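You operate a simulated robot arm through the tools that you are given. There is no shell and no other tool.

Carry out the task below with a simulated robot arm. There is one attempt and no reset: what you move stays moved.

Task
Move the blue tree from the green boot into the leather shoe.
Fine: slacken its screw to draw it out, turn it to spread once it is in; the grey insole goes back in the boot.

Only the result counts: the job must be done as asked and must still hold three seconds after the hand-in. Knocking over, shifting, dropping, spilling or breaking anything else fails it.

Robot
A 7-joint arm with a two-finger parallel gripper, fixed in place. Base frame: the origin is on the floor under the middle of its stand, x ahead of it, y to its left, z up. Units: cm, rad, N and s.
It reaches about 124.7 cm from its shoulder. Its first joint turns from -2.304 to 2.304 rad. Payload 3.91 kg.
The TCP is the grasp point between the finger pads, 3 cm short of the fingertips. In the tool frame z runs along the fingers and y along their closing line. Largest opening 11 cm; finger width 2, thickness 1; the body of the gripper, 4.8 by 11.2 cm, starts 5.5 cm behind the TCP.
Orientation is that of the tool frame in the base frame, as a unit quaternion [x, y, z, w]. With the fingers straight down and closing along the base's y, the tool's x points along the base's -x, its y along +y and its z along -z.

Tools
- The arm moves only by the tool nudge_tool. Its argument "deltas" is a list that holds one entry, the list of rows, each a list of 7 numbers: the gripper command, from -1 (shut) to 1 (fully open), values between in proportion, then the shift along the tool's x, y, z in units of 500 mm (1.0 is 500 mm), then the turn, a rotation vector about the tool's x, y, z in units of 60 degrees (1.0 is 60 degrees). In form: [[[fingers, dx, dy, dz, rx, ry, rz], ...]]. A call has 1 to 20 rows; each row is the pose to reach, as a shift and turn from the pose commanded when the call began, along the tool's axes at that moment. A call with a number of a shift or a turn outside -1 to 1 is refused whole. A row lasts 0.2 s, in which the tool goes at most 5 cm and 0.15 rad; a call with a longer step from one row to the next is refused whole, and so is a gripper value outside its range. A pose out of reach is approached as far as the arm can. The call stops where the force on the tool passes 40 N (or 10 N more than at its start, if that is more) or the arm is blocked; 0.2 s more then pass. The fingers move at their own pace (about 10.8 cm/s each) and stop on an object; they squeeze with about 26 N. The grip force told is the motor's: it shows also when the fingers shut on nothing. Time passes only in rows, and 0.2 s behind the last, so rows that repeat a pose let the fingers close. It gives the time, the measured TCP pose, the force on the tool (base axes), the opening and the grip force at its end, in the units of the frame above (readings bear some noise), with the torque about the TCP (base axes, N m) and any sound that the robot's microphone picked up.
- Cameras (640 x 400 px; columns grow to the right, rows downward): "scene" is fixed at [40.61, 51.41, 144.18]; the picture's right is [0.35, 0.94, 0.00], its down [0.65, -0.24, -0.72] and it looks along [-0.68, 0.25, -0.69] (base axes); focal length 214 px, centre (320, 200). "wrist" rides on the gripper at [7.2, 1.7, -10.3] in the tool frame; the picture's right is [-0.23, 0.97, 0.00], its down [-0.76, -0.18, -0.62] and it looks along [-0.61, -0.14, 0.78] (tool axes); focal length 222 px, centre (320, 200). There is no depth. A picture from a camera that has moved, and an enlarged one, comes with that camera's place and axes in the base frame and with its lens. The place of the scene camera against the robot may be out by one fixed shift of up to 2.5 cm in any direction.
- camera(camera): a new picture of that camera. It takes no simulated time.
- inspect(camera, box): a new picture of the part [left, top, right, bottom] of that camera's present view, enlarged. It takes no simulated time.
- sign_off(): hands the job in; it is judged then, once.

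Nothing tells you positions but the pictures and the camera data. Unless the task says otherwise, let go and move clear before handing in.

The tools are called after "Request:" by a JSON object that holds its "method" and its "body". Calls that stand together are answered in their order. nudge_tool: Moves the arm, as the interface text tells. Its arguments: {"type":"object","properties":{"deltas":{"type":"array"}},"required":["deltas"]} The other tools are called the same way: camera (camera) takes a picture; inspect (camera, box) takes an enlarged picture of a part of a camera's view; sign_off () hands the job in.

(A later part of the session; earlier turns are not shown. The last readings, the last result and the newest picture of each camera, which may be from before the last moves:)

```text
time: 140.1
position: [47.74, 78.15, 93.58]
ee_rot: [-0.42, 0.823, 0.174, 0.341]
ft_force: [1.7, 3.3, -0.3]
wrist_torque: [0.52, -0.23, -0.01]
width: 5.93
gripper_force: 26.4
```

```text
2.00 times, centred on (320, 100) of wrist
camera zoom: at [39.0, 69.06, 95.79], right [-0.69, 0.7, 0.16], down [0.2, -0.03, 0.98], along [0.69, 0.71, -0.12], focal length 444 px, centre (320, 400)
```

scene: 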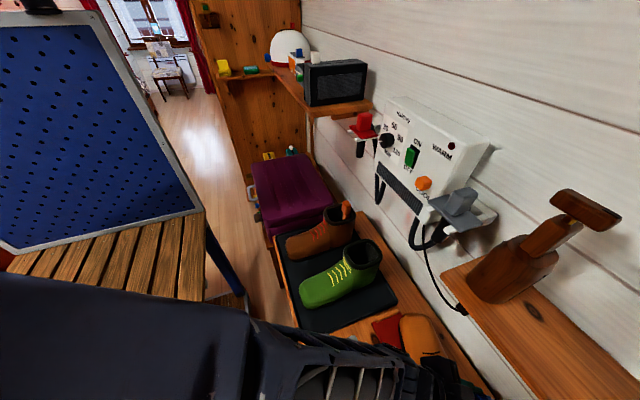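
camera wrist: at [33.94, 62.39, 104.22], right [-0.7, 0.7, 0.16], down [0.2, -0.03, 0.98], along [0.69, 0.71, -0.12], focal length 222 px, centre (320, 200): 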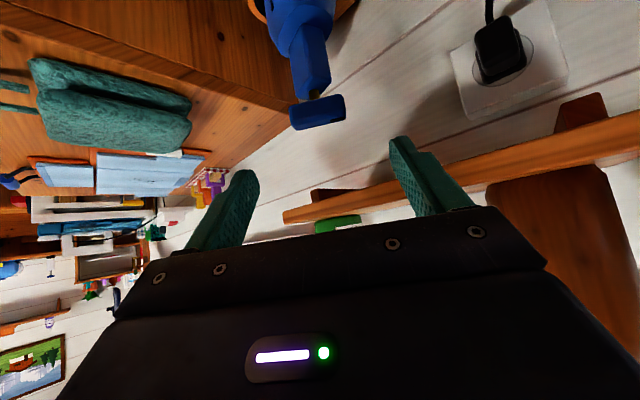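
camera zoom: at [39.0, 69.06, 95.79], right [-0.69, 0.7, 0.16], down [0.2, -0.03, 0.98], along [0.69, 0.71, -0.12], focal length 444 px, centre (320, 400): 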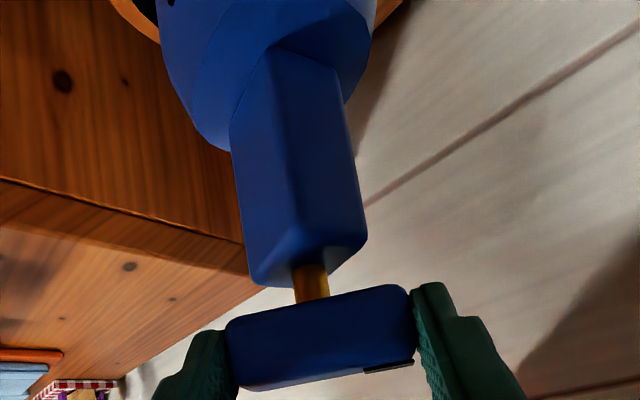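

Request:
{"method": "nudge_tool", "body": {"deltas": [[[-1, -0.0018, -0.0027, 0.0018, -0.0707, 0, -0.0707], [-1, -0.0021, -0.0055, 0.0021, -0.1414, 0, -0.1414], [-1, -0.0026, -0.0083, 0.0026, -0.2121, 0, -0.2121], [-1, -0.0033, -0.0109, 0.0033, -0.2828, 0, -0.2828]]]}}

Request:
{"method": "inspect", "body": {"camera": "wrist", "box": [220, 0, 420, 200]}}

Request:
{"method": "inspect", "body": {"camera": "scene", "box": [360, 300, 500, 400]}}

```text
time: 141.1
position: [48.28, 78.0, 93.51]
ee_rot: [-0.583, 0.717, 0.242, 0.296]
ft_force: [2.1, -4.5, 4.6]
wrist_torque: [-0.53, -0.35, -0.04]
width: 5.92
gripper_force: 25.9
```

```text
2.00 times, centred on (320, 100) of wrist
camera zoom: at [44.08, 66.18, 95.77], right [-0.92, 0.36, 0.16], down [0.19, 0.06, 0.98], along [0.34, 0.93, -0.12], focal length 444 px, centre (320, 400)
```

zoom: 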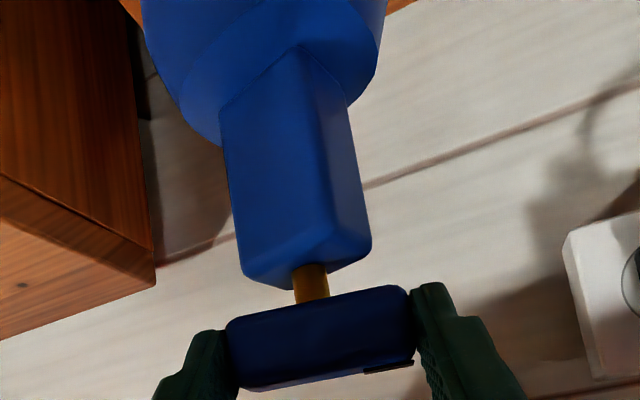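

```text
4.00 times, centred on (430, 350) of scene
camera zoom: at [40.61, 51.41, 144.18], right [0.35, 0.94, 0.0], down [0.65, -0.24, -0.72], along [-0.68, 0.25, -0.69], focal length 858 px, centre (-120, -400)
```

zoom: 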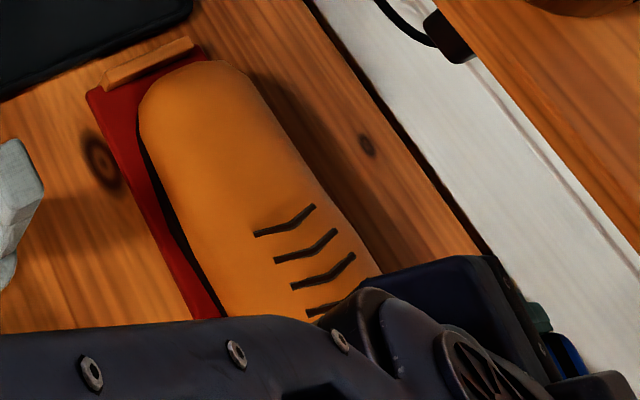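

Request:
{"method": "nudge_tool", "body": {"deltas": [[[-1, 0.0004, -0.0044, -0.0027, -0.0707, 0, -0.0707], [-1, 0.0001, -0.0072, -0.0024, -0.1414, 0, -0.1414], [-1, -0.0004, -0.01, -0.0018, -0.2121, 0, -0.2121]]]}}

Request:
{"method": "inspect", "body": {"camera": "wrist", "box": [220, 0, 420, 200]}}

Request:
{"method": "inspect", "body": {"camera": "scene", "box": [360, 300, 500, 400]}}

```text
time: 141.9
position: [48.79, 77.92, 93.56]
ee_rot: [0.687, -0.617, -0.285, -0.255]
ft_force: [0.7, 0.9, 0.0]
wrist_torque: [0.29, -0.16, 0.01]
width: 5.94
gripper_force: 26.0
```

```text
2.00 times, centred on (320, 100) of wrist
camera zoom: at [48.37, 65.32, 95.79], right [-0.99, 0.06, 0.16], down [0.17, 0.12, 0.98], along [0.04, 0.99, -0.12], focal length 444 px, centre (320, 400)
```

zoom: 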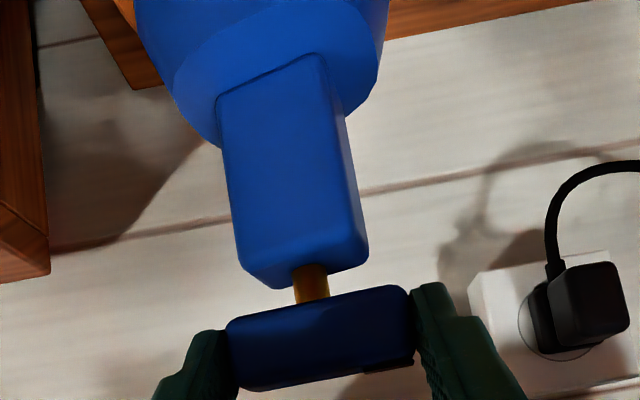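

```text
4.00 times, centred on (430, 350) of scene
camera zoom: at [40.61, 51.41, 144.18], right [0.35, 0.94, 0.0], down [0.65, -0.24, -0.72], along [-0.68, 0.25, -0.69], focal length 858 px, centre (-120, -400)
```

zoom: 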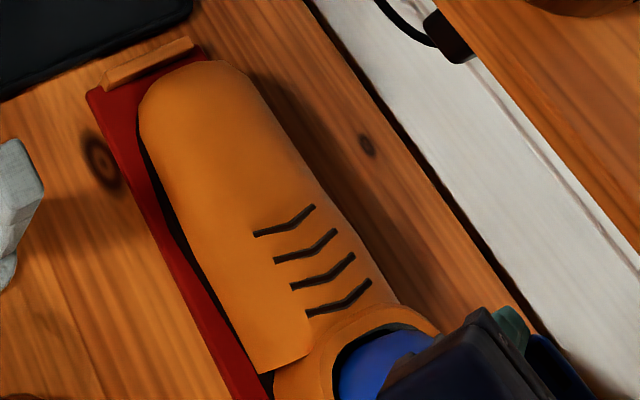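

Request:
{"method": "nudge_tool", "body": {"deltas": [[[-1, -0.0001, -0.0019, 0.0001, -0.0471, 0, -0.0471], [-1, -0.0002, -0.0038, 0.0002, -0.0943, 0, -0.0943], [-1, -0.0002, -0.0038, 0.0002, -0.0943, 0, -0.0943]]]}}

Request:
{"method": "inspect", "body": {"camera": "wrist", "box": [220, 0, 420, 200]}}

```text
time: 142.7
position: [48.95, 78.01, 93.69]
ee_rot: [0.728, -0.568, -0.302, -0.235]
ft_force: [-0.4, 0.0, 0.6]
wrist_torque: [-0.05, -0.01, 0.02]
width: 5.96
gripper_force: 25.7
```

```text
2.00 times, centred on (320, 100) of wrist
camera zoom: at [50.32, 65.46, 95.78], right [-0.98, -0.08, 0.16], down [0.15, 0.14, 0.98], along [-0.1, 0.99, -0.12], focal length 444 px, centre (320, 400)
```

zoom: 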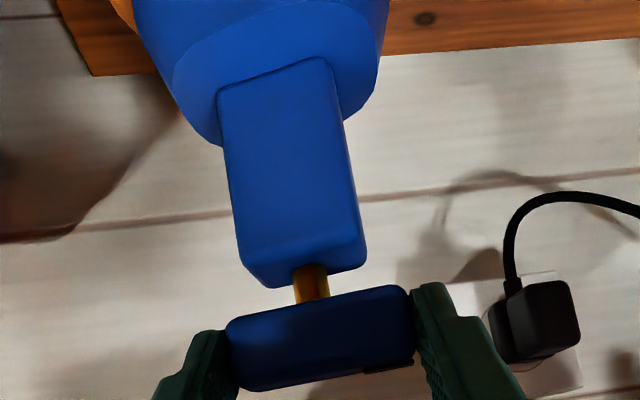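

Bar is now parallel to the body again (as originally in the boot). Lift test here, 0.4 cm.

Request:
{"method": "nudge_tool", "body": {"deltas": [[[-1, -0.0028, 0, -0.0028, 0, 0, 0], [-1, -0.0057, 0, -0.0057, 0, 0, 0], [-1, -0.0057, 0, -0.0057, 0, 0, 0]]]}}

Request:
{"method": "inspect", "body": {"camera": "scene", "box": [360, 300, 500, 400]}}

```text
time: 143.5
position: [48.95, 77.98, 94.06]
ee_rot: [0.729, -0.568, -0.302, -0.235]
ft_force: [0.5, 0.3, -3.5]
wrist_torque: [-0.02, -0.04, 0.01]
width: 5.96
gripper_force: 25.9
```

```text
4.00 times, centred on (430, 350) of scene
camera zoom: at [40.61, 51.41, 144.18], right [0.35, 0.94, 0.0], down [0.65, -0.24, -0.72], along [-0.68, 0.25, -0.69], focal length 858 px, centre (-120, -400)
```

zoom: 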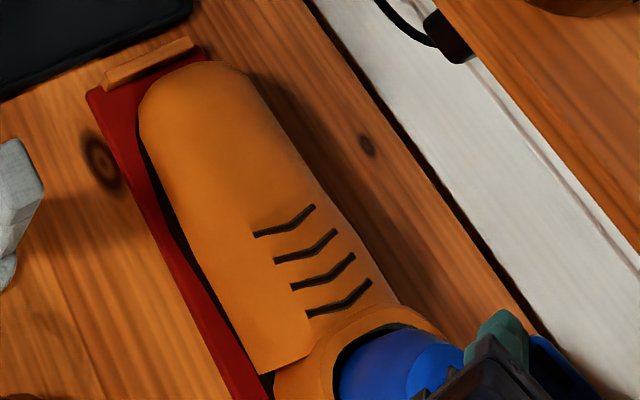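

Still just the weight. Slot-to-axis distances measured so far (about 3.1 cm at the anticlockwise end, about 3.5 cm at the clockwise end) hint that clockwise spreads the cheeks. I'll lower, release and measure the plug at this middle position too.

Request:
{"method": "nudge_tool", "body": {"deltas": [[[-1, 0.0028, 0, 0.0028, 0, 0, 0], [-1, 0.0057, 0, 0.0057, 0, 0, 0], [-0.3, 0.0057, 0, 0.0057, 0, 0, 0], [0.3, 0.0057, 0, 0.0057, 0, 0, 0], [0.64, 0.0057, 0, 0.0057, 0, 0, 0], [0.64, 0.0057, 0, -0.05, 0, 0, 0], [0.64, 0.0057, 0, -0.12, 0, 0, 0], [0.64, 0.0057, 0, -0.2, 0, 0, 0]]]}}

Request:
{"method": "inspect", "body": {"camera": "wrist", "box": [220, 0, 420, 160]}}

Request:
{"method": "camera", "body": {"camera": "scene"}}

```text
time: 145.3
position: [50.69, 70.83, 100.97]
ee_rot: [0.728, -0.569, -0.302, -0.235]
ft_force: [-0.9, 0.5, -0.5]
wrist_torque: [0.0, 0.0, -0.01]
width: 8.99
gripper_force: 0.0
```

```text
2.50 times, centred on (320, 80) of wrist
camera zoom: at [52.03, 58.31, 103.06], right [-0.98, -0.08, 0.16], down [0.15, 0.14, 0.98], along [-0.1, 0.99, -0.12], focal length 555 px, centre (320, 500)
```

zoom: 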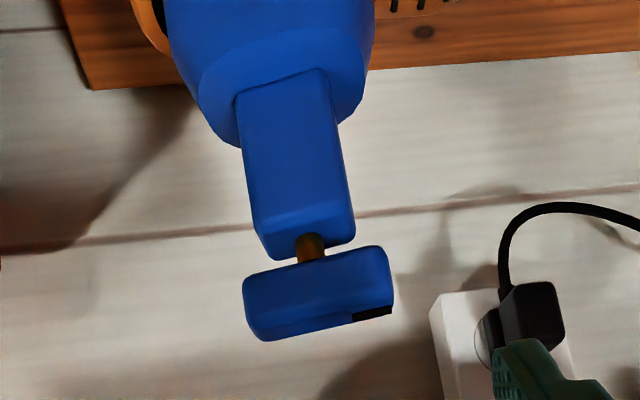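

```text
taken
```

scene: 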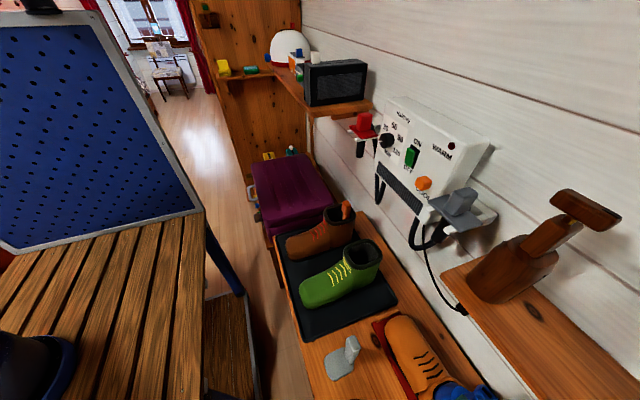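

Request:
{"method": "nudge_tool", "body": {"deltas": [[[0.64, -0.0089, 0.0119, -0.0265, 0, 0.12, 0], [0.64, -0.0178, 0.0238, -0.053, 0, 0.24, 0], [0.64, -0.0266, 0.0357, -0.0795, 0, 0.36, 0], [0.64, -0.0355, 0.0476, -0.106, 0, 0.48, 0], [0.64, -0.0355, 0.0476, -0.106, 0, 0.6, 0]]]}}

Request:
{"method": "camera", "body": {"camera": "wrist"}}

Request:
{"method": "inspect", "body": {"camera": "wrist", "box": [280, 60, 360, 140]}}

```text
time: 146.5
position: [49.16, 67.85, 105.93]
ee_rot: [0.786, -0.613, -0.062, -0.048]
ft_force: [1.5, 0.0, -0.1]
wrist_torque: [0.03, 0.02, 0.03]
width: 9.03
gripper_force: 0.0
```

```text
taken
camera wrist: at [49.54, 58.88, 115.02], right [-1.0, -0.02, 0.04], down [0.01, 0.68, 0.73], along [-0.04, 0.73, -0.68], focal length 222 px, centre (320, 200)
```

wrist: 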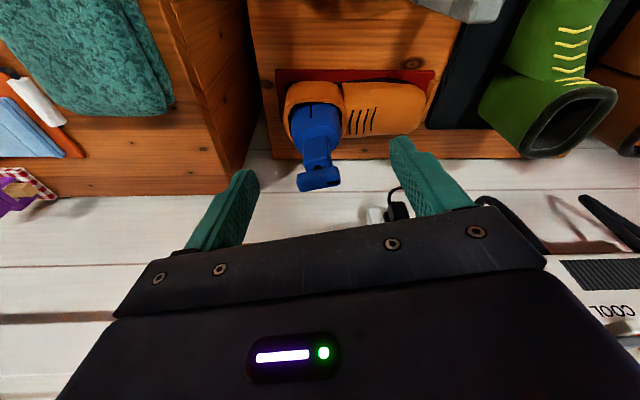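

```text
5.00 times, centred on (320, 100) of wrist
camera zoom: at [49.54, 58.88, 115.02], right [-1.0, -0.02, 0.04], down [0.01, 0.68, 0.73], along [-0.04, 0.73, -0.68], focal length 1111 px, centre (320, 700)
```

zoom: 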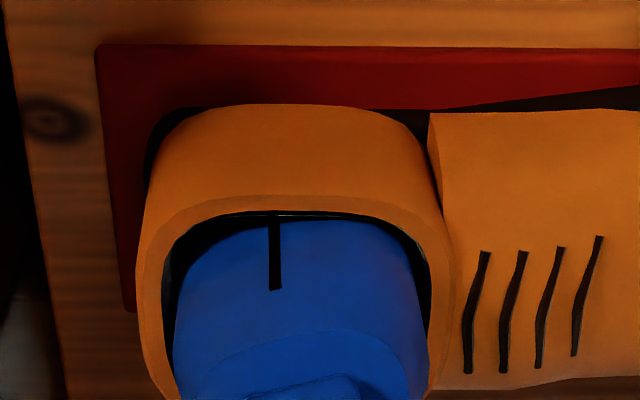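

Position of the bar parallel to the body is how it stood spread in the boot, both ±90° ends being crosswise, so I'll leave the screw there. Now the insole: move over to look at it from above.

Request:
{"method": "nudge_tool", "body": {"deltas": [[[0.64, 0.025, 0.07, -0.021, 0, 0.03, 0.047], [0.64, 0.055, 0.148, -0.042, 0, 0.06, 0.094], [0.64, 0.082, 0.223, -0.063, 0, 0.09, 0.141], [0.64, 0.11, 0.298, -0.084, 0, 0.12, 0.188], [0.64, 0.137, 0.372, -0.105, 0, 0.15, 0.235], [0.64, 0.137, 0.372, -0.105, 0, 0.15, 0.235]]]}}

Request:
{"method": "camera", "body": {"camera": "wrist"}}

Request:
{"method": "inspect", "body": {"camera": "wrist", "box": [220, 0, 420, 160]}}

Request:
{"method": "inspect", "body": {"camera": "scene", "box": [300, 300, 400, 400]}}

```text
time: 147.9
position: [32.87, 56.01, 110.08]
ee_rot: [0.708, -0.706, -0.006, 0.009]
ft_force: [0.2, 0.1, -0.7]
wrist_torque: [0.01, 0.0, -0.01]
width: 9.02
gripper_force: 0.0
```

```text
taken
camera wrist: at [31.33, 48.74, 120.51], right [-0.97, 0.23, 0.02], down [0.19, 0.76, 0.62], along [0.13, 0.6, -0.79], focal length 222 px, centre (320, 200)
```

wrist: 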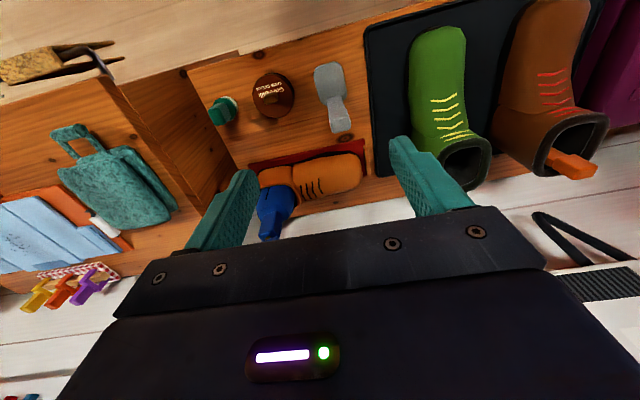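

```text
2.50 times, centred on (320, 80) of wrist
camera zoom: at [31.33, 48.74, 120.51], right [-0.97, 0.23, 0.02], down [0.19, 0.76, 0.62], along [0.13, 0.6, -0.79], focal length 555 px, centre (320, 500)
```

zoom: 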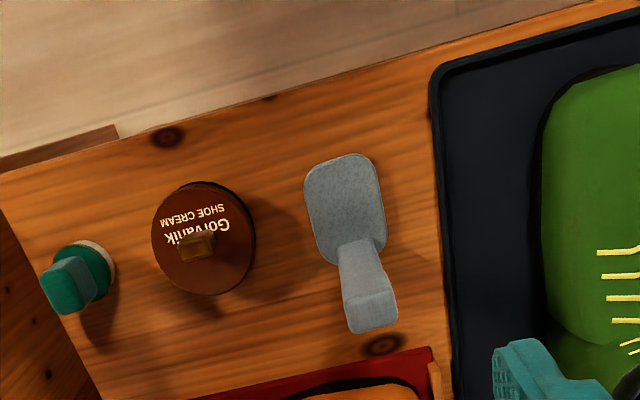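

```text
4.00 times, centred on (350, 350) of scene
camera zoom: at [40.61, 51.41, 144.18], right [0.35, 0.94, 0.0], down [0.65, -0.24, -0.72], along [-0.68, 0.25, -0.69], focal length 858 px, centre (200, -400)
```

zoom: 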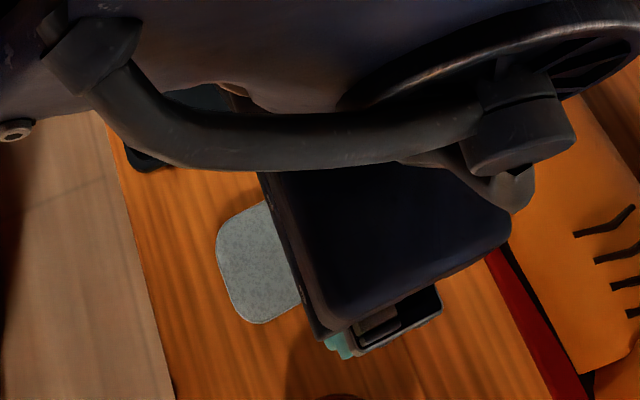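

Request:
{"method": "nudge_tool", "body": {"deltas": [[[0.2, -0.06, 0.02, 0.08, 0, 0, 0], [0.0, -0.13, 0.045, 0.17, 0, 0, 0], [0.0, -0.158, 0.058, 0.26, 0, 0, 0], [0.0, -0.158, 0.058, 0.32, 0, 0, 0]]]}}

Request:
{"method": "camera", "body": {"camera": "wrist"}}

Request:
{"method": "inspect", "body": {"camera": "wrist", "box": [240, 20, 400, 200]}}

Request:
{"method": "inspect", "body": {"camera": "scene", "box": [300, 300, 400, 400]}}

```text
refused: row 1 steps farther than a row can; nothing moved
```

```text
taken
camera wrist: at [31.33, 48.74, 120.51], right [-0.97, 0.23, 0.02], down [0.19, 0.76, 0.62], along [0.13, 0.6, -0.79], focal length 222 px, centre (320, 200)
```

wrist: 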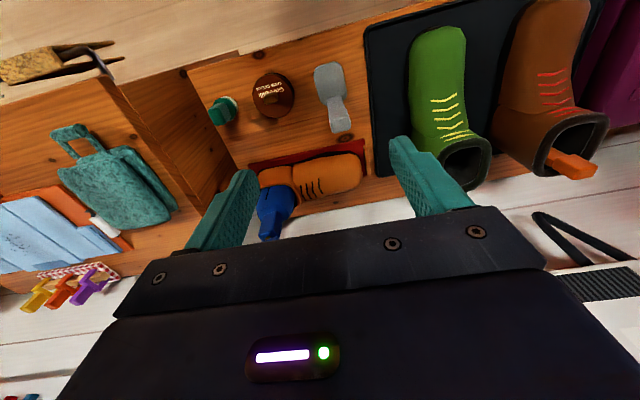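

```text
2.22 times, centred on (320, 110) of wrist
camera zoom: at [31.33, 48.74, 120.51], right [-0.97, 0.23, 0.02], down [0.19, 0.76, 0.62], along [0.13, 0.6, -0.79], focal length 494 px, centre (320, 400)
```

zoom: 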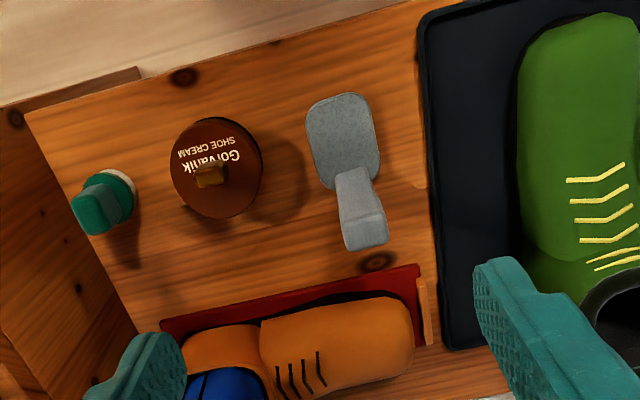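

```text
4.00 times, centred on (350, 350) of scene
camera zoom: at [40.61, 51.41, 144.18], right [0.35, 0.94, 0.0], down [0.65, -0.24, -0.72], along [-0.68, 0.25, -0.69], focal length 858 px, centre (200, -400)
```

zoom: 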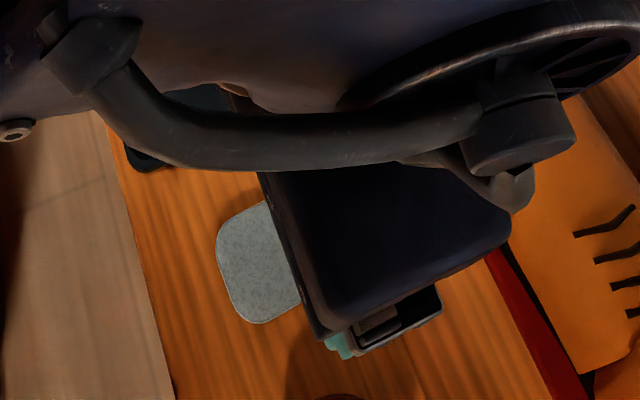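

Request:
{"method": "nudge_tool", "body": {"deltas": [[[0.2, -0.04, 0.015, 0.07, 0, 0, 0], [0.0, -0.08, 0.03, 0.14, 0, 0, 0], [0.0, -0.12, 0.045, 0.21, 0, 0, 0], [0.0, -0.158, 0.058, 0.28, 0, 0, 0], [0.0, -0.158, 0.058, 0.32, 0, 0, 0]]]}}

Request:
{"method": "camera", "body": {"camera": "wrist"}}

Request:
{"method": "inspect", "body": {"camera": "wrist", "box": [240, 20, 400, 200]}}

Request:
{"method": "inspect", "body": {"camera": "scene", "box": [300, 300, 400, 400]}}

```text
time: 149.1
position: [29.53, 63.98, 94.0]
ee_rot: [0.708, -0.706, -0.007, 0.008]
ft_force: [0.4, -0.6, -0.4]
wrist_torque: [0.01, 0.02, 0.05]
width: 5.51
gripper_force: 0.1
```

```text
taken
camera wrist: at [28.05, 56.62, 104.48], right [-0.97, 0.23, 0.02], down [0.19, 0.76, 0.62], along [0.13, 0.61, -0.79], focal length 222 px, centre (320, 200)
```

wrist: 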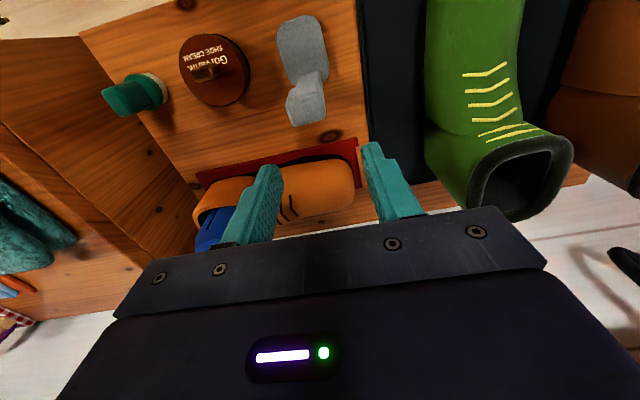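

```text
2.22 times, centred on (320, 110) of wrist
camera zoom: at [28.05, 56.62, 104.48], right [-0.97, 0.23, 0.02], down [0.19, 0.76, 0.62], along [0.13, 0.61, -0.79], focal length 494 px, centre (320, 400)
```

zoom: 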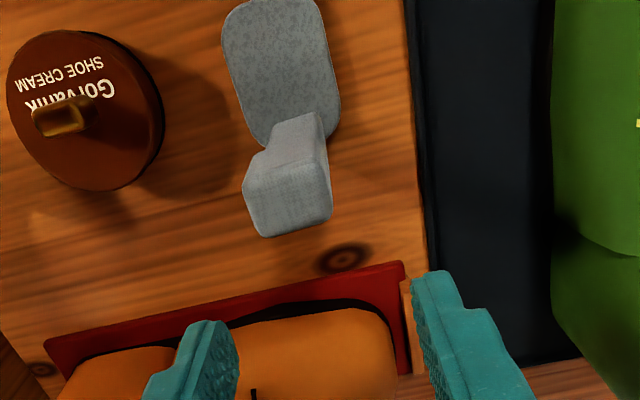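

```text
4.00 times, centred on (350, 350) of scene
camera zoom: at [40.61, 51.41, 144.18], right [0.35, 0.94, 0.0], down [0.65, -0.24, -0.72], along [-0.68, 0.25, -0.69], focal length 858 px, centre (200, -400)
```

zoom: 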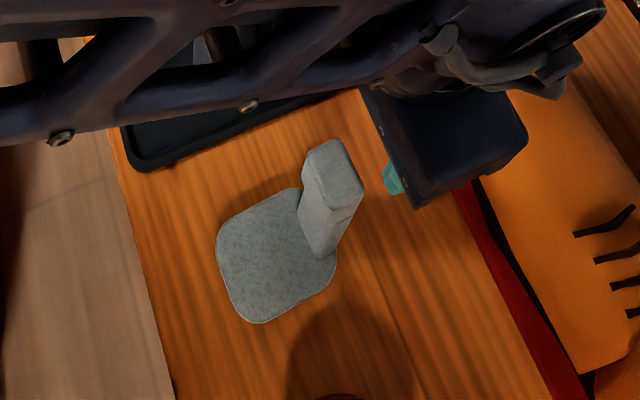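

Request:
{"method": "inspect", "body": {"camera": "wrist", "box": [270, 60, 350, 140]}}

Request:
{"method": "inspect", "body": {"camera": "scene", "box": [320, 325, 380, 385]}}

```text
5.00 times, centred on (310, 100) of wrist
camera zoom: at [28.05, 56.62, 104.48], right [-0.97, 0.23, 0.02], down [0.19, 0.76, 0.62], along [0.13, 0.61, -0.79], focal length 1111 px, centre (370, 700)
```

zoom: 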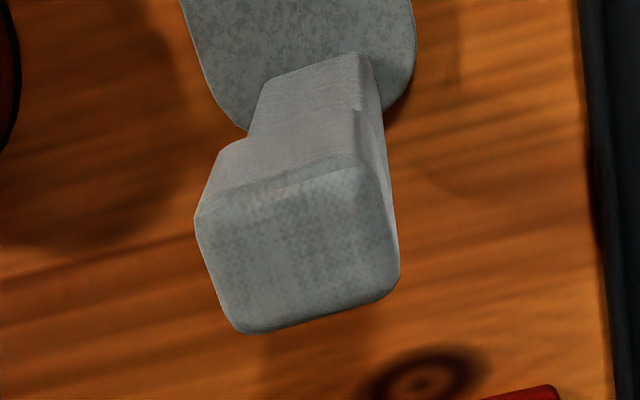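

```text
6.67 times, centred on (350, 355) of scene
camera zoom: at [40.61, 51.41, 144.18], right [0.35, 0.94, 0.0], down [0.65, -0.24, -0.72], along [-0.68, 0.25, -0.69], focal length 1430 px, centre (120, -833)
```

zoom: 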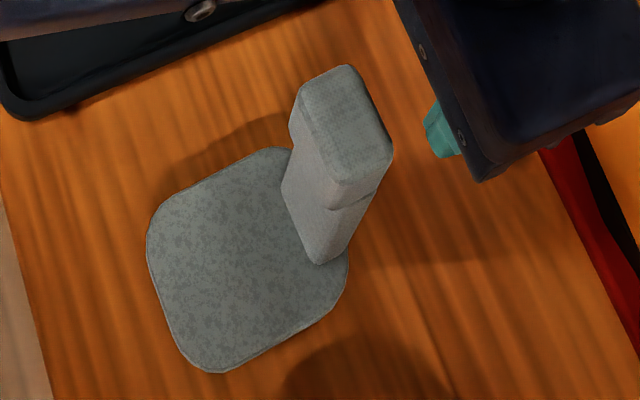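

The insole's tab has a block on top, about 3.1 × 2.1 cm, centred near (30.5, 62.7) with its top at z≈82.5; the pad (about 6 × 8 cm) runs towards −y from it, which matches the boot's toe direction. I'll align and descend over the tab, closing along x.

Request:
{"method": "nudge_tool", "body": {"deltas": [[[0, 0.0148, -0.0097, 0.05, 0.01, 0, 0], [0, 0.0296, -0.0194, 0.1, 0.02, 0, 0], [0, 0.0296, -0.0194, 0.14, 0.02, 0, 0], [0, 0.0296, -0.0194, 0.17, 0.02, 0, 0]]]}}

Request:
{"method": "camera", "body": {"camera": "wrist"}}

Request:
{"method": "inspect", "body": {"camera": "wrist", "box": [240, 60, 400, 220]}}

Request:
{"method": "inspect", "body": {"camera": "scene", "box": [300, 300, 400, 400]}}

```text
time: 150.1
position: [30.4, 62.28, 85.42]
ee_rot: [0.708, -0.707, 0.001, 0.001]
ft_force: [-0.5, 0.4, -0.1]
wrist_torque: [0.01, 0.0, -0.02]
width: 5.5
gripper_force: 0.0
```

```text
taken
camera wrist: at [28.66, 55.12, 95.89], right [-0.97, 0.23, 0.0], down [0.18, 0.76, 0.62], along [0.14, 0.61, -0.78], focal length 222 px, centre (320, 200)
```

wrist: 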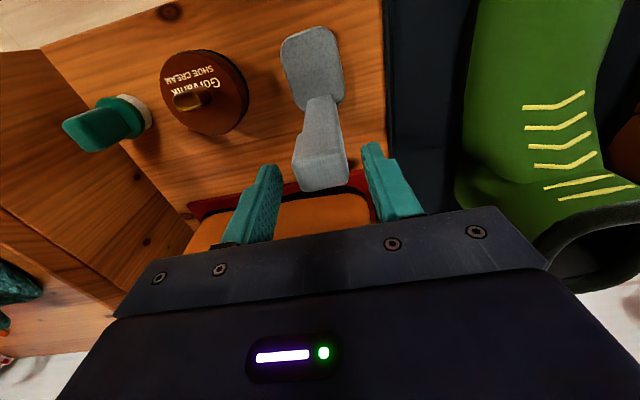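

```text
2.50 times, centred on (320, 140) of wrist
camera zoom: at [28.66, 55.12, 95.89], right [-0.97, 0.23, 0.0], down [0.18, 0.76, 0.62], along [0.14, 0.61, -0.78], focal length 555 px, centre (320, 350)
```

zoom: 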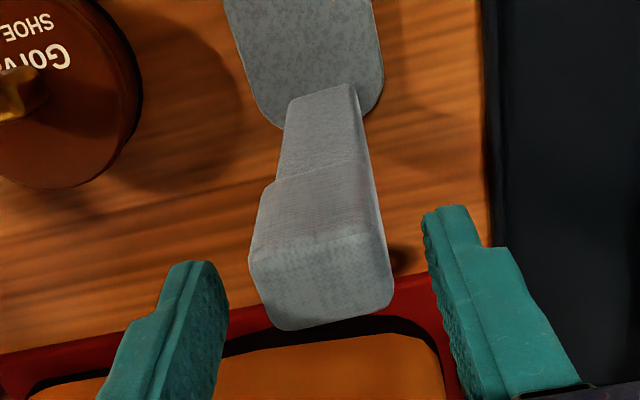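

```text
4.00 times, centred on (350, 350) of scene
camera zoom: at [40.61, 51.41, 144.18], right [0.35, 0.94, 0.0], down [0.65, -0.24, -0.72], along [-0.68, 0.25, -0.69], focal length 858 px, centre (200, -400)
```

zoom: 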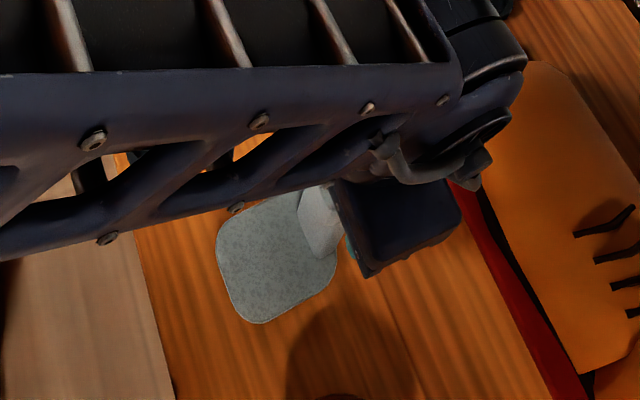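

Request:
{"method": "nudge_tool", "body": {"deltas": [[[0, 0, 0.003, 0.013, 0, 0, 0], [0, 0, 0.003, 0.026, 0, 0, 0], [-0.6, 0, 0.003, 0.026, 0, 0, 0], [-1, 0, 0.003, 0.026, 0, 0, 0], [-1, 0, 0.003, 0.026, 0, 0, 0]]]}}

Request:
{"method": "inspect", "body": {"camera": "wrist", "box": [240, 60, 400, 220]}}

```text
time: 151.3
position: [30.26, 62.35, 84.21]
ee_rot: [0.708, -0.706, 0.002, 0.0]
ft_force: [0.2, 0.9, -0.8]
wrist_torque: [0.0, -0.03, -0.01]
width: 3.39
gripper_force: 26.3
```

```text
2.50 times, centred on (320, 140) of wrist
camera zoom: at [28.52, 55.09, 94.61], right [-0.97, 0.23, 0.0], down [0.18, 0.76, 0.62], along [0.14, 0.61, -0.78], focal length 555 px, centre (320, 350)
```

zoom: 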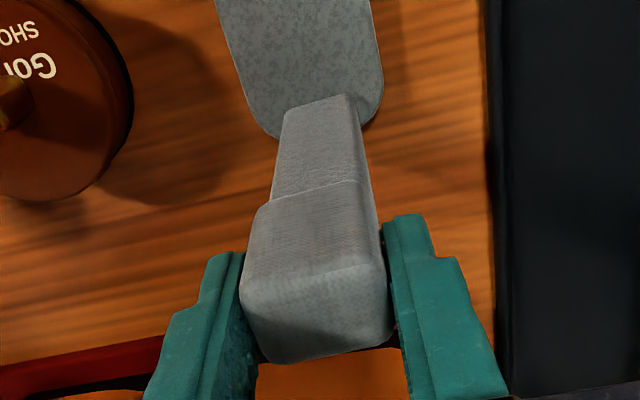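

Tab gripped at 3.4 cm. Lifting straight up.

Request:
{"method": "nudge_tool", "body": {"deltas": [[[-1, 0, 0, -0.02, 0, 0, 0], [-1, 0, 0, -0.06, 0, 0, 0], [-1, 0, 0, -0.11, 0, 0, 0], [-1, 0, 0, -0.17, 0, 0, 0], [-1, 0, 0, -0.23, 0, 0, 0], [-1, 0, 0, -0.3, 0, 0, 0], [-1, 0, 0, -0.37, 0, 0, 0], [-1, 0, 0, -0.44, 0, 0, 0], [-1, 0, 0, -0.51, 0, 0, 0], [-1, 0, 0, -0.56, 0, 0, 0], [-1, 0, 0, -0.56, 0, 0, 0]]]}}

Request:
{"method": "camera", "body": {"camera": "wrist"}}

Request:
{"method": "camera", "body": {"camera": "scene"}}

```text
time: 153.7
position: [30.31, 62.41, 112.41]
ee_rot: [0.708, -0.706, 0.001, 0.0]
ft_force: [0.4, -0.6, -1.0]
wrist_torque: [0.0, 0.04, 0.01]
width: 3.35
gripper_force: 25.7
```

```text
taken
camera wrist: at [28.57, 55.19, 122.75], right [-0.97, 0.23, 0.0], down [0.18, 0.76, 0.62], along [0.14, 0.61, -0.78], focal length 222 px, centre (320, 200)
```

wrist: 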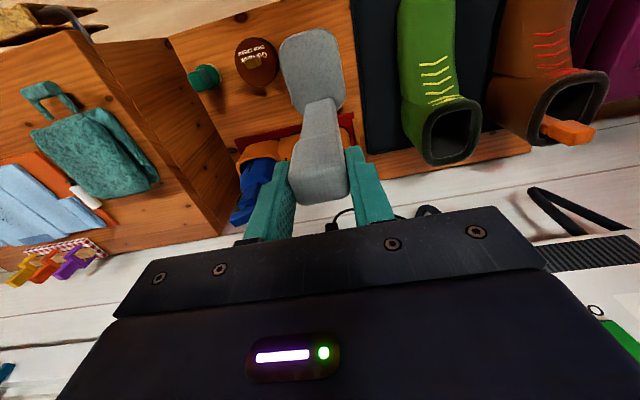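

```text
taken
```

scene: 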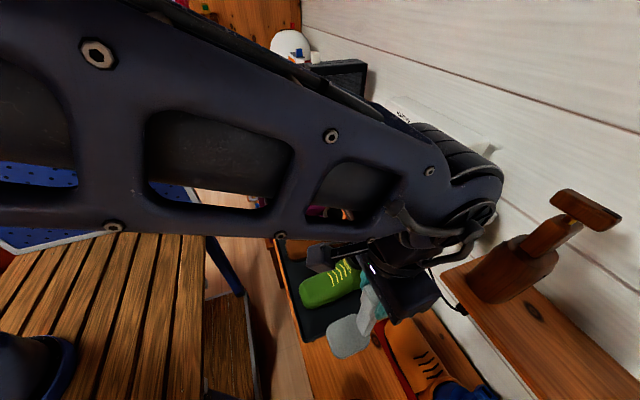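

Request:
{"method": "inspect", "body": {"camera": "wrist", "box": [400, 60, 620, 190]}}

Request:
{"method": "inspect", "body": {"camera": "wrist", "box": [260, 10, 400, 210]}}

```text
2.91 times, centred on (510, 125) of wrist
camera zoom: at [28.57, 55.19, 122.75], right [-0.97, 0.23, 0.0], down [0.18, 0.76, 0.62], along [0.14, 0.61, -0.78], focal length 646 px, centre (-233, 418)
```

zoom: 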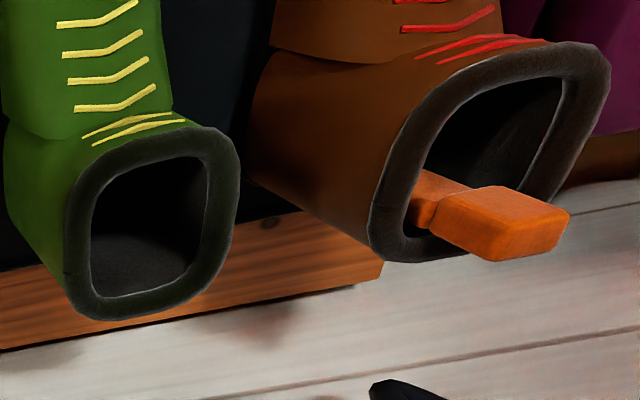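

```text
2.00 times, centred on (330, 110) of wrist
camera zoom: at [28.57, 55.19, 122.75], right [-0.97, 0.23, 0.0], down [0.18, 0.76, 0.62], along [0.14, 0.61, -0.78], focal length 444 px, centre (300, 380)
```

zoom: 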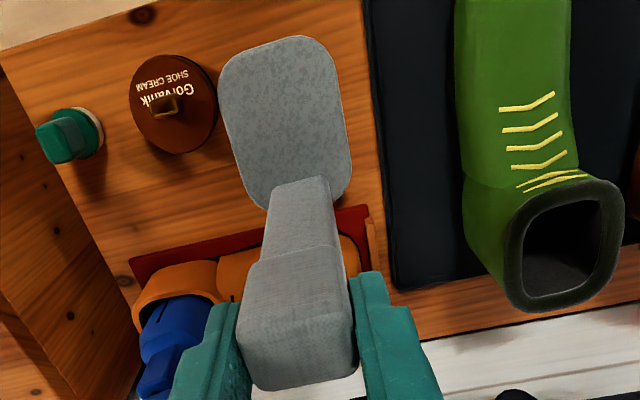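

Request:
{"method": "inspect", "body": {"camera": "wrist", "box": [260, 20, 360, 120]}}

Request:
{"method": "inspect", "body": {"camera": "wrist", "box": [280, 100, 370, 210]}}

Request:
{"method": "inspect", "body": {"camera": "wrist", "box": [410, 90, 490, 170]}}

```text
4.00 times, centred on (310, 70) of wrist
camera zoom: at [28.57, 55.19, 122.75], right [-0.97, 0.23, 0.0], down [0.18, 0.76, 0.62], along [0.14, 0.61, -0.78], focal length 888 px, centre (360, 720)
```

zoom: 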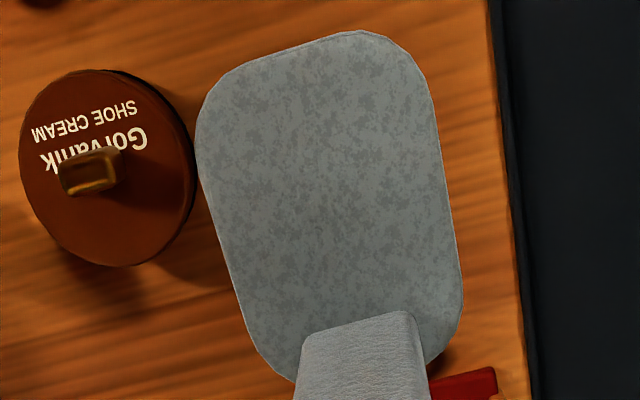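

```text
3.64 times, centred on (325, 155) of wrist
camera zoom: at [28.57, 55.19, 122.75], right [-0.97, 0.23, 0.0], down [0.18, 0.76, 0.62], along [0.14, 0.61, -0.78], focal length 808 px, centre (302, 364)
```

zoom: 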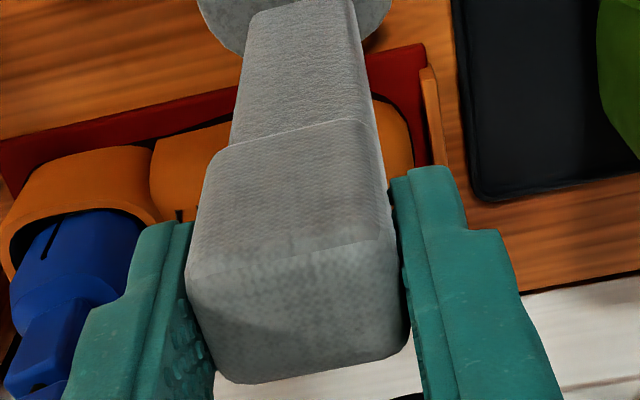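

```text
5.00 times, centred on (450, 130) of wrist
camera zoom: at [28.57, 55.19, 122.75], right [-0.97, 0.23, 0.0], down [0.18, 0.76, 0.62], along [0.14, 0.61, -0.78], focal length 1111 px, centre (-330, 550)
```

zoom: 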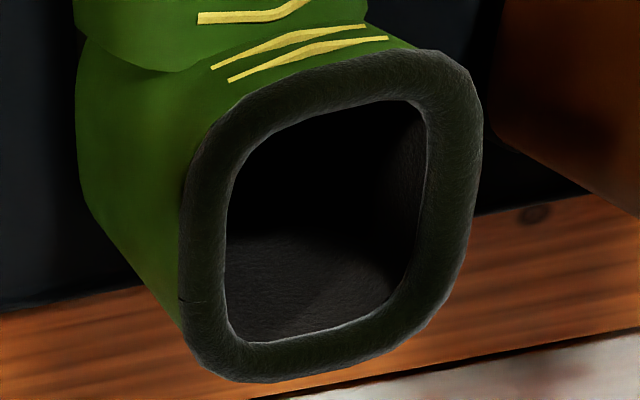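

Bench top is z≈65.6, so the insole's underside is 18.6 cm below the TCP, and its pad centre is 2.65 cm towards −y of the TCP. Carrying it over to above the green boot (pad centre to about (9.3, 76.3)).

Request:
{"method": "nudge_tool", "body": {"deltas": [[[-1, -0.047, 0.06, 0, 0, 0, 0], [-1, -0.095, 0.12, 0, 0, 0, 0], [-1, -0.142, 0.18, 0, 0, 0, 0], [-1, -0.19, 0.24, 0, 0, 0, 0], [-1, -0.237, 0.3, 0, 0, 0, 0], [-1, -0.285, 0.36, 0, 0, 0, 0], [-1, -0.33, 0.42, 0, 0, 0, 0], [-1, -0.33, 0.42, 0, 0, 0, 0]]]}}

Request:
{"method": "camera", "body": {"camera": "wrist"}}

Request:
{"method": "camera", "body": {"camera": "scene"}}

```text
time: 155.5
position: [9.12, 78.78, 112.14]
ee_rot: [0.708, -0.707, 0.001, -0.001]
ft_force: [-0.3, -0.3, -0.4]
wrist_torque: [0.02, 0.0, -0.04]
width: 3.35
gripper_force: 26.1
```

```text
taken
camera wrist: at [7.45, 71.58, 122.51], right [-0.97, 0.23, 0.0], down [0.18, 0.76, 0.62], along [0.14, 0.61, -0.78], focal length 222 px, centre (320, 200)
```

wrist: 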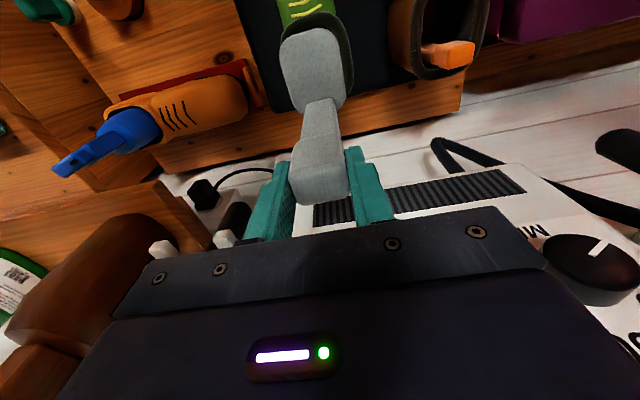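

```text
taken
```

scene: 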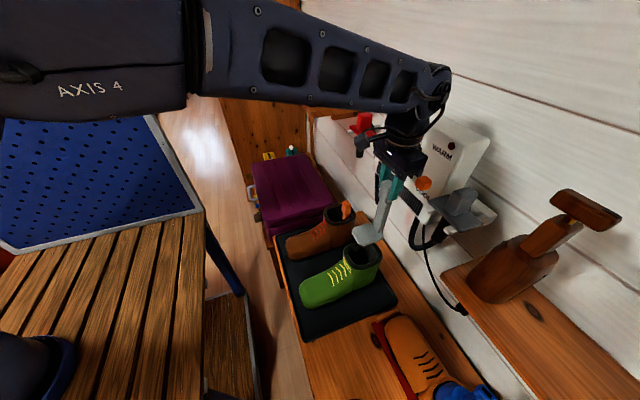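

Request:
{"method": "inspect", "body": {"camera": "wrist", "box": [260, 0, 380, 120]}}

Request:
{"method": "inspect", "body": {"camera": "scene", "box": [330, 150, 430, 290]}}

Request:
{"method": "inspect", "body": {"camera": "scene", "box": [360, 280, 520, 400]}}

```text
3.33 times, centred on (320, 60) of wrist
camera zoom: at [7.45, 71.58, 122.51], right [-0.97, 0.23, 0.0], down [0.18, 0.76, 0.62], along [0.14, 0.61, -0.78], focal length 740 px, centre (320, 667)
```

zoom: 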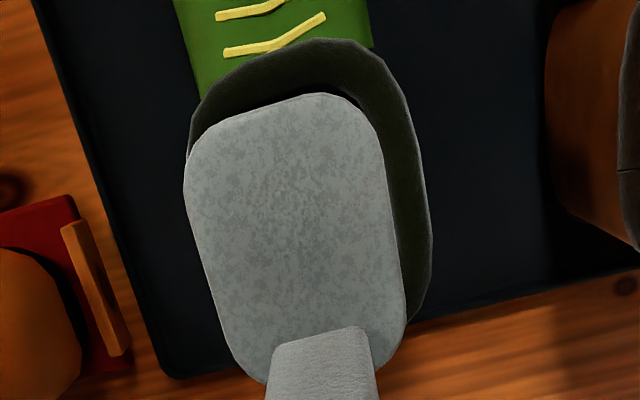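

```text
2.86 times, centred on (380, 220) of scene
camera zoom: at [40.61, 51.41, 144.18], right [0.35, 0.94, 0.0], down [0.65, -0.24, -0.72], along [-0.68, 0.25, -0.69], focal length 613 px, centre (149, 143)
```

zoom: 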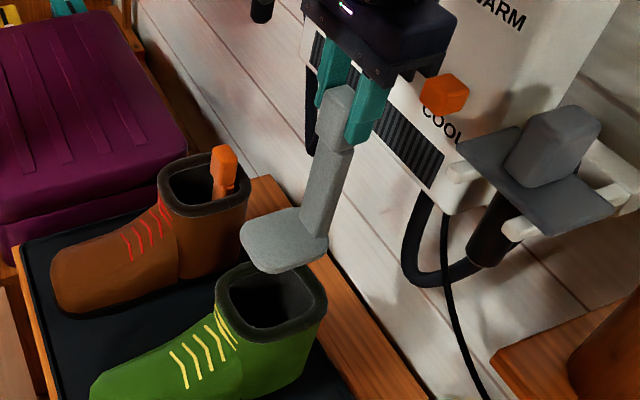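

```text
3.33 times, centred on (440, 340) of scene
camera zoom: at [40.61, 51.41, 144.18], right [0.35, 0.94, 0.0], down [0.65, -0.24, -0.72], along [-0.68, 0.25, -0.69], focal length 715 px, centre (-80, -267)
```

zoom: 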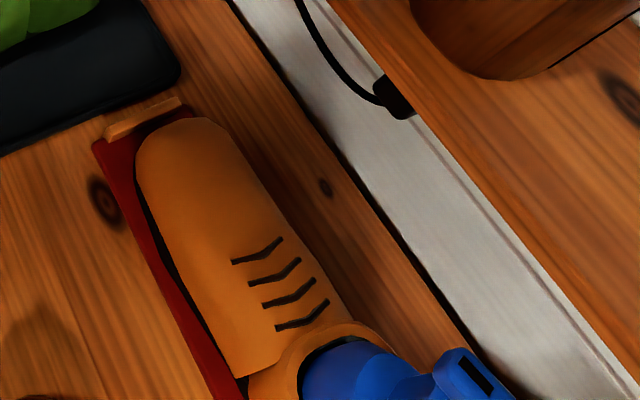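

Request:
{"method": "nudge_tool", "body": {"deltas": [[[-1, -0.004, -0.002, 0.05, 0, 0, 0], [-1, -0.0075, -0.0036, 0.1, 0, 0, 0], [-1, -0.0075, -0.0036, 0.14, 0, 0, 0], [-1, -0.0075, -0.0036, 0.14, 0, 0, 0]]]}}

Request:
{"method": "inspect", "body": {"camera": "wrist", "box": [260, 0, 380, 120]}}

Request:
{"method": "inspect", "body": {"camera": "scene", "box": [330, 200, 410, 280]}}

```text
time: 156.5
position: [9.35, 79.23, 105.2]
ee_rot: [-0.707, 0.707, -0.001, 0.0]
ft_force: [0.2, 0.2, 0.1]
wrist_torque: [0.01, 0.0, -0.01]
width: 3.35
gripper_force: 26.5
```

```text
3.33 times, centred on (320, 60) of wrist
camera zoom: at [7.61, 71.94, 115.54], right [-0.97, 0.23, 0.0], down [0.18, 0.76, 0.62], along [0.14, 0.61, -0.78], focal length 740 px, centre (320, 667)
```

zoom: 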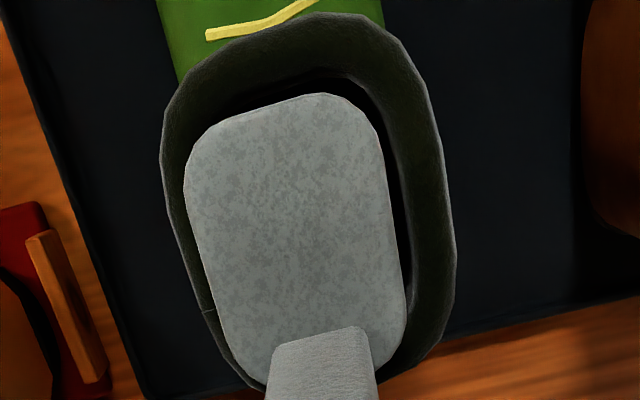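

```text
5.00 times, centred on (370, 240) of scene
camera zoom: at [40.61, 51.41, 144.18], right [0.35, 0.94, 0.0], down [0.65, -0.24, -0.72], along [-0.68, 0.25, -0.69], focal length 1072 px, centre (70, 0)
```

zoom: 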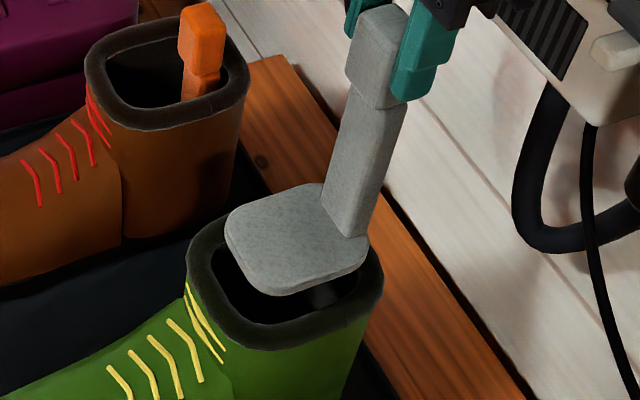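

Boot opening centre now reads about x≈8.85 (inner width about 7.1 vs pad 6.4). Shift −0.4 cm in x and lower gently through the rim with force checks.

Request:
{"method": "nudge_tool", "body": {"deltas": [[[-1, 0, 0.008, 0.01, 0, 0, 0], [-1, 0, 0.008, 0.025, 0, 0, 0], [-1, 0, 0.008, 0.04, 0, 0, 0], [-1, 0, 0.008, 0.055, 0, 0, 0], [-1, 0, 0.008, 0.07, 0, 0, 0]]]}}

Request:
{"method": "inspect", "body": {"camera": "wrist", "box": [260, 0, 380, 120]}}

Request:
{"method": "inspect", "body": {"camera": "scene", "box": [330, 200, 410, 280]}}

```text
time: 157.7
position: [9.03, 79.33, 101.7]
ee_rot: [0.708, -0.706, 0.001, 0.001]
ft_force: [-1.2, 0.0, -0.9]
wrist_torque: [0.04, 0.0, 0.0]
width: 3.34
gripper_force: 26.0
```

```text
3.33 times, centred on (320, 60) of wrist
camera zoom: at [7.28, 71.96, 112.04], right [-0.97, 0.23, 0.0], down [0.18, 0.76, 0.62], along [0.14, 0.61, -0.78], focal length 740 px, centre (320, 667)
```

zoom: 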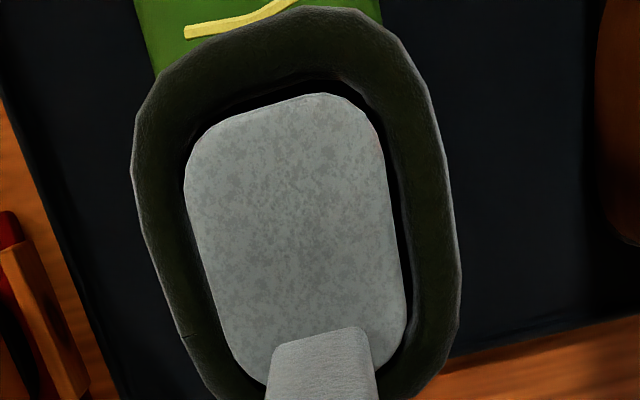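

```text
5.00 times, centred on (370, 240) of scene
camera zoom: at [40.61, 51.41, 144.18], right [0.35, 0.94, 0.0], down [0.65, -0.24, -0.72], along [-0.68, 0.25, -0.69], focal length 1072 px, centre (70, 0)
```

zoom: 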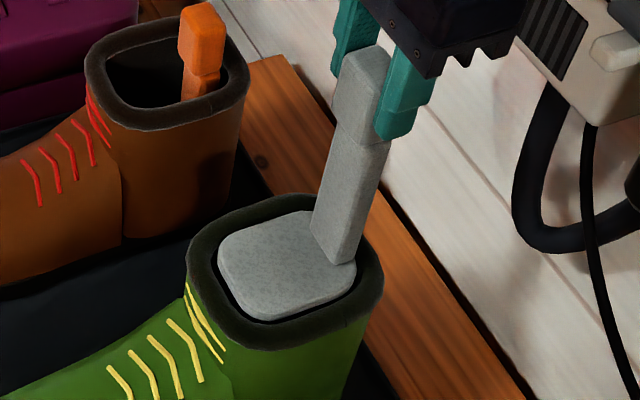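

The pad drops cleanly into the opening. Continue lowering.

Request:
{"method": "nudge_tool", "body": {"deltas": [[[-1, 0, 0, 0.025, 0, 0, 0], [-1, 0, 0, 0.05, 0, 0, 0], [-1, 0, 0, 0.075, 0, 0, 0], [-1, 0, 0, 0.1, 0, 0, 0], [-1, 0, 0, 0.125, 0, 0, 0], [-1, 0, 0, 0.15, 0, 0, 0], [-1, 0, 0, 0.175, 0, 0, 0], [-1, 0, 0, 0.2, 0, 0, 0]]]}}

Request:
{"method": "inspect", "body": {"camera": "wrist", "box": [240, 40, 400, 200]}}

Request:
{"method": "inspect", "body": {"camera": "scene", "box": [330, 200, 410, 280]}}

```text
time: 159.5
position: [8.98, 79.08, 91.63]
ee_rot: [0.708, -0.706, 0.001, -0.001]
ft_force: [0.1, -0.4, -0.9]
wrist_torque: [0.02, -0.02, 0.0]
width: 3.33
gripper_force: 26.6
```

```text
2.50 times, centred on (320, 120) of wrist
camera zoom: at [7.26, 71.91, 102.05], right [-0.97, 0.23, 0.0], down [0.18, 0.76, 0.62], along [0.14, 0.61, -0.78], focal length 555 px, centre (320, 400)
```

zoom: 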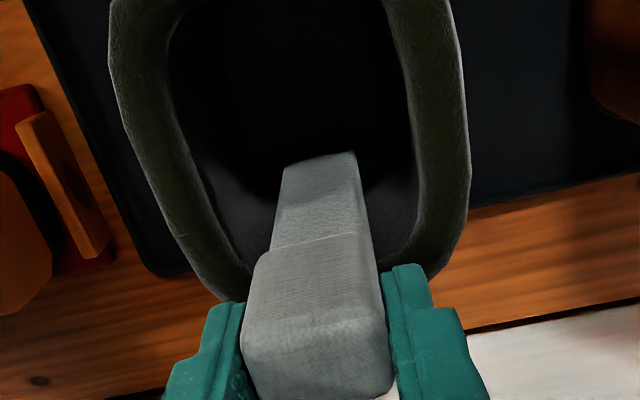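

```text
5.00 times, centred on (370, 240) of scene
camera zoom: at [40.61, 51.41, 144.18], right [0.35, 0.94, 0.0], down [0.65, -0.24, -0.72], along [-0.68, 0.25, -0.69], focal length 1072 px, centre (70, 0)
```

zoom: 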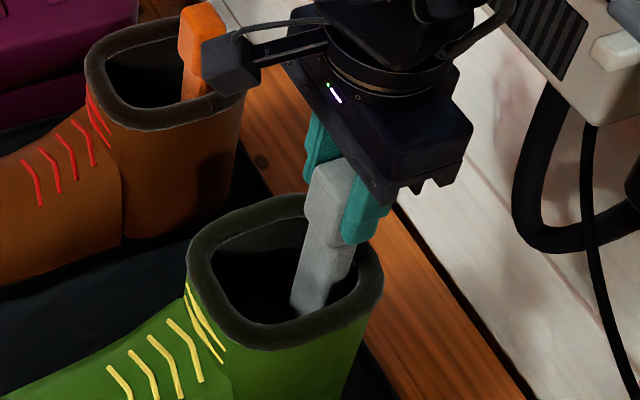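

Request:
{"method": "nudge_tool", "body": {"deltas": [[[-1, 0, 0, 0.012, 0, 0, 0], [-1, 0, 0, 0.024, 0, 0, 0], [-1, 0, 0, 0.036, 0, 0, 0], [-1, 0, 0, 0.048, 0, 0, 0], [-1, 0, 0, 0.058, 0, 0, 0], [-1, 0, 0, 0.066, 0, 0, 0]]]}}

Request:
{"method": "inspect", "body": {"camera": "scene", "box": [330, 200, 410, 280]}}

```text
time: 160.9
position: [9.11, 79.19, 88.41]
ee_rot: [0.708, -0.707, 0.001, 0.001]
ft_force: [-0.7, -0.1, -1.0]
wrist_torque: [0.0, 0.0, 0.0]
width: 3.32
gripper_force: 26.0
```

```text
5.00 times, centred on (370, 240) of scene
camera zoom: at [40.61, 51.41, 144.18], right [0.35, 0.94, 0.0], down [0.65, -0.24, -0.72], along [-0.68, 0.25, -0.69], focal length 1072 px, centre (70, 0)
```

zoom: 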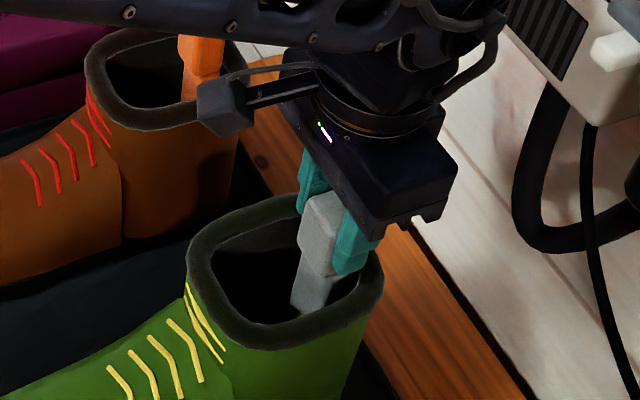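

Request:
{"method": "nudge_tool", "body": {"deltas": [[[-1, 0, 0, 0.005, 0, 0, 0], [-1, 0, 0, 0.01, 0, 0, 0], [-1, 0, 0, 0.015, 0, 0, 0], [-1, 0, 0, 0.02, 0, 0, 0]]]}}

Request:
{"method": "inspect", "body": {"camera": "wrist", "box": [240, 40, 400, 220]}}

```text
time: 161.9
position: [8.91, 79.22, 87.68]
ee_rot: [0.708, -0.706, -0.001, -0.001]
ft_force: [0.4, 3.3, 36.3]
wrist_torque: [0.13, -0.03, 0.05]
width: 3.37
gripper_force: 25.5
```

```text
2.22 times, centred on (320, 130) of wrist
camera zoom: at [7.28, 71.97, 97.93], right [-0.97, 0.23, 0.0], down [0.18, 0.76, 0.62], along [0.14, 0.61, -0.78], focal length 494 px, centre (320, 356)
```

zoom: 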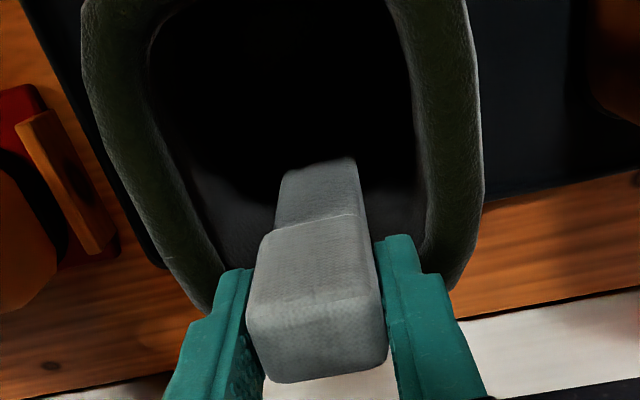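

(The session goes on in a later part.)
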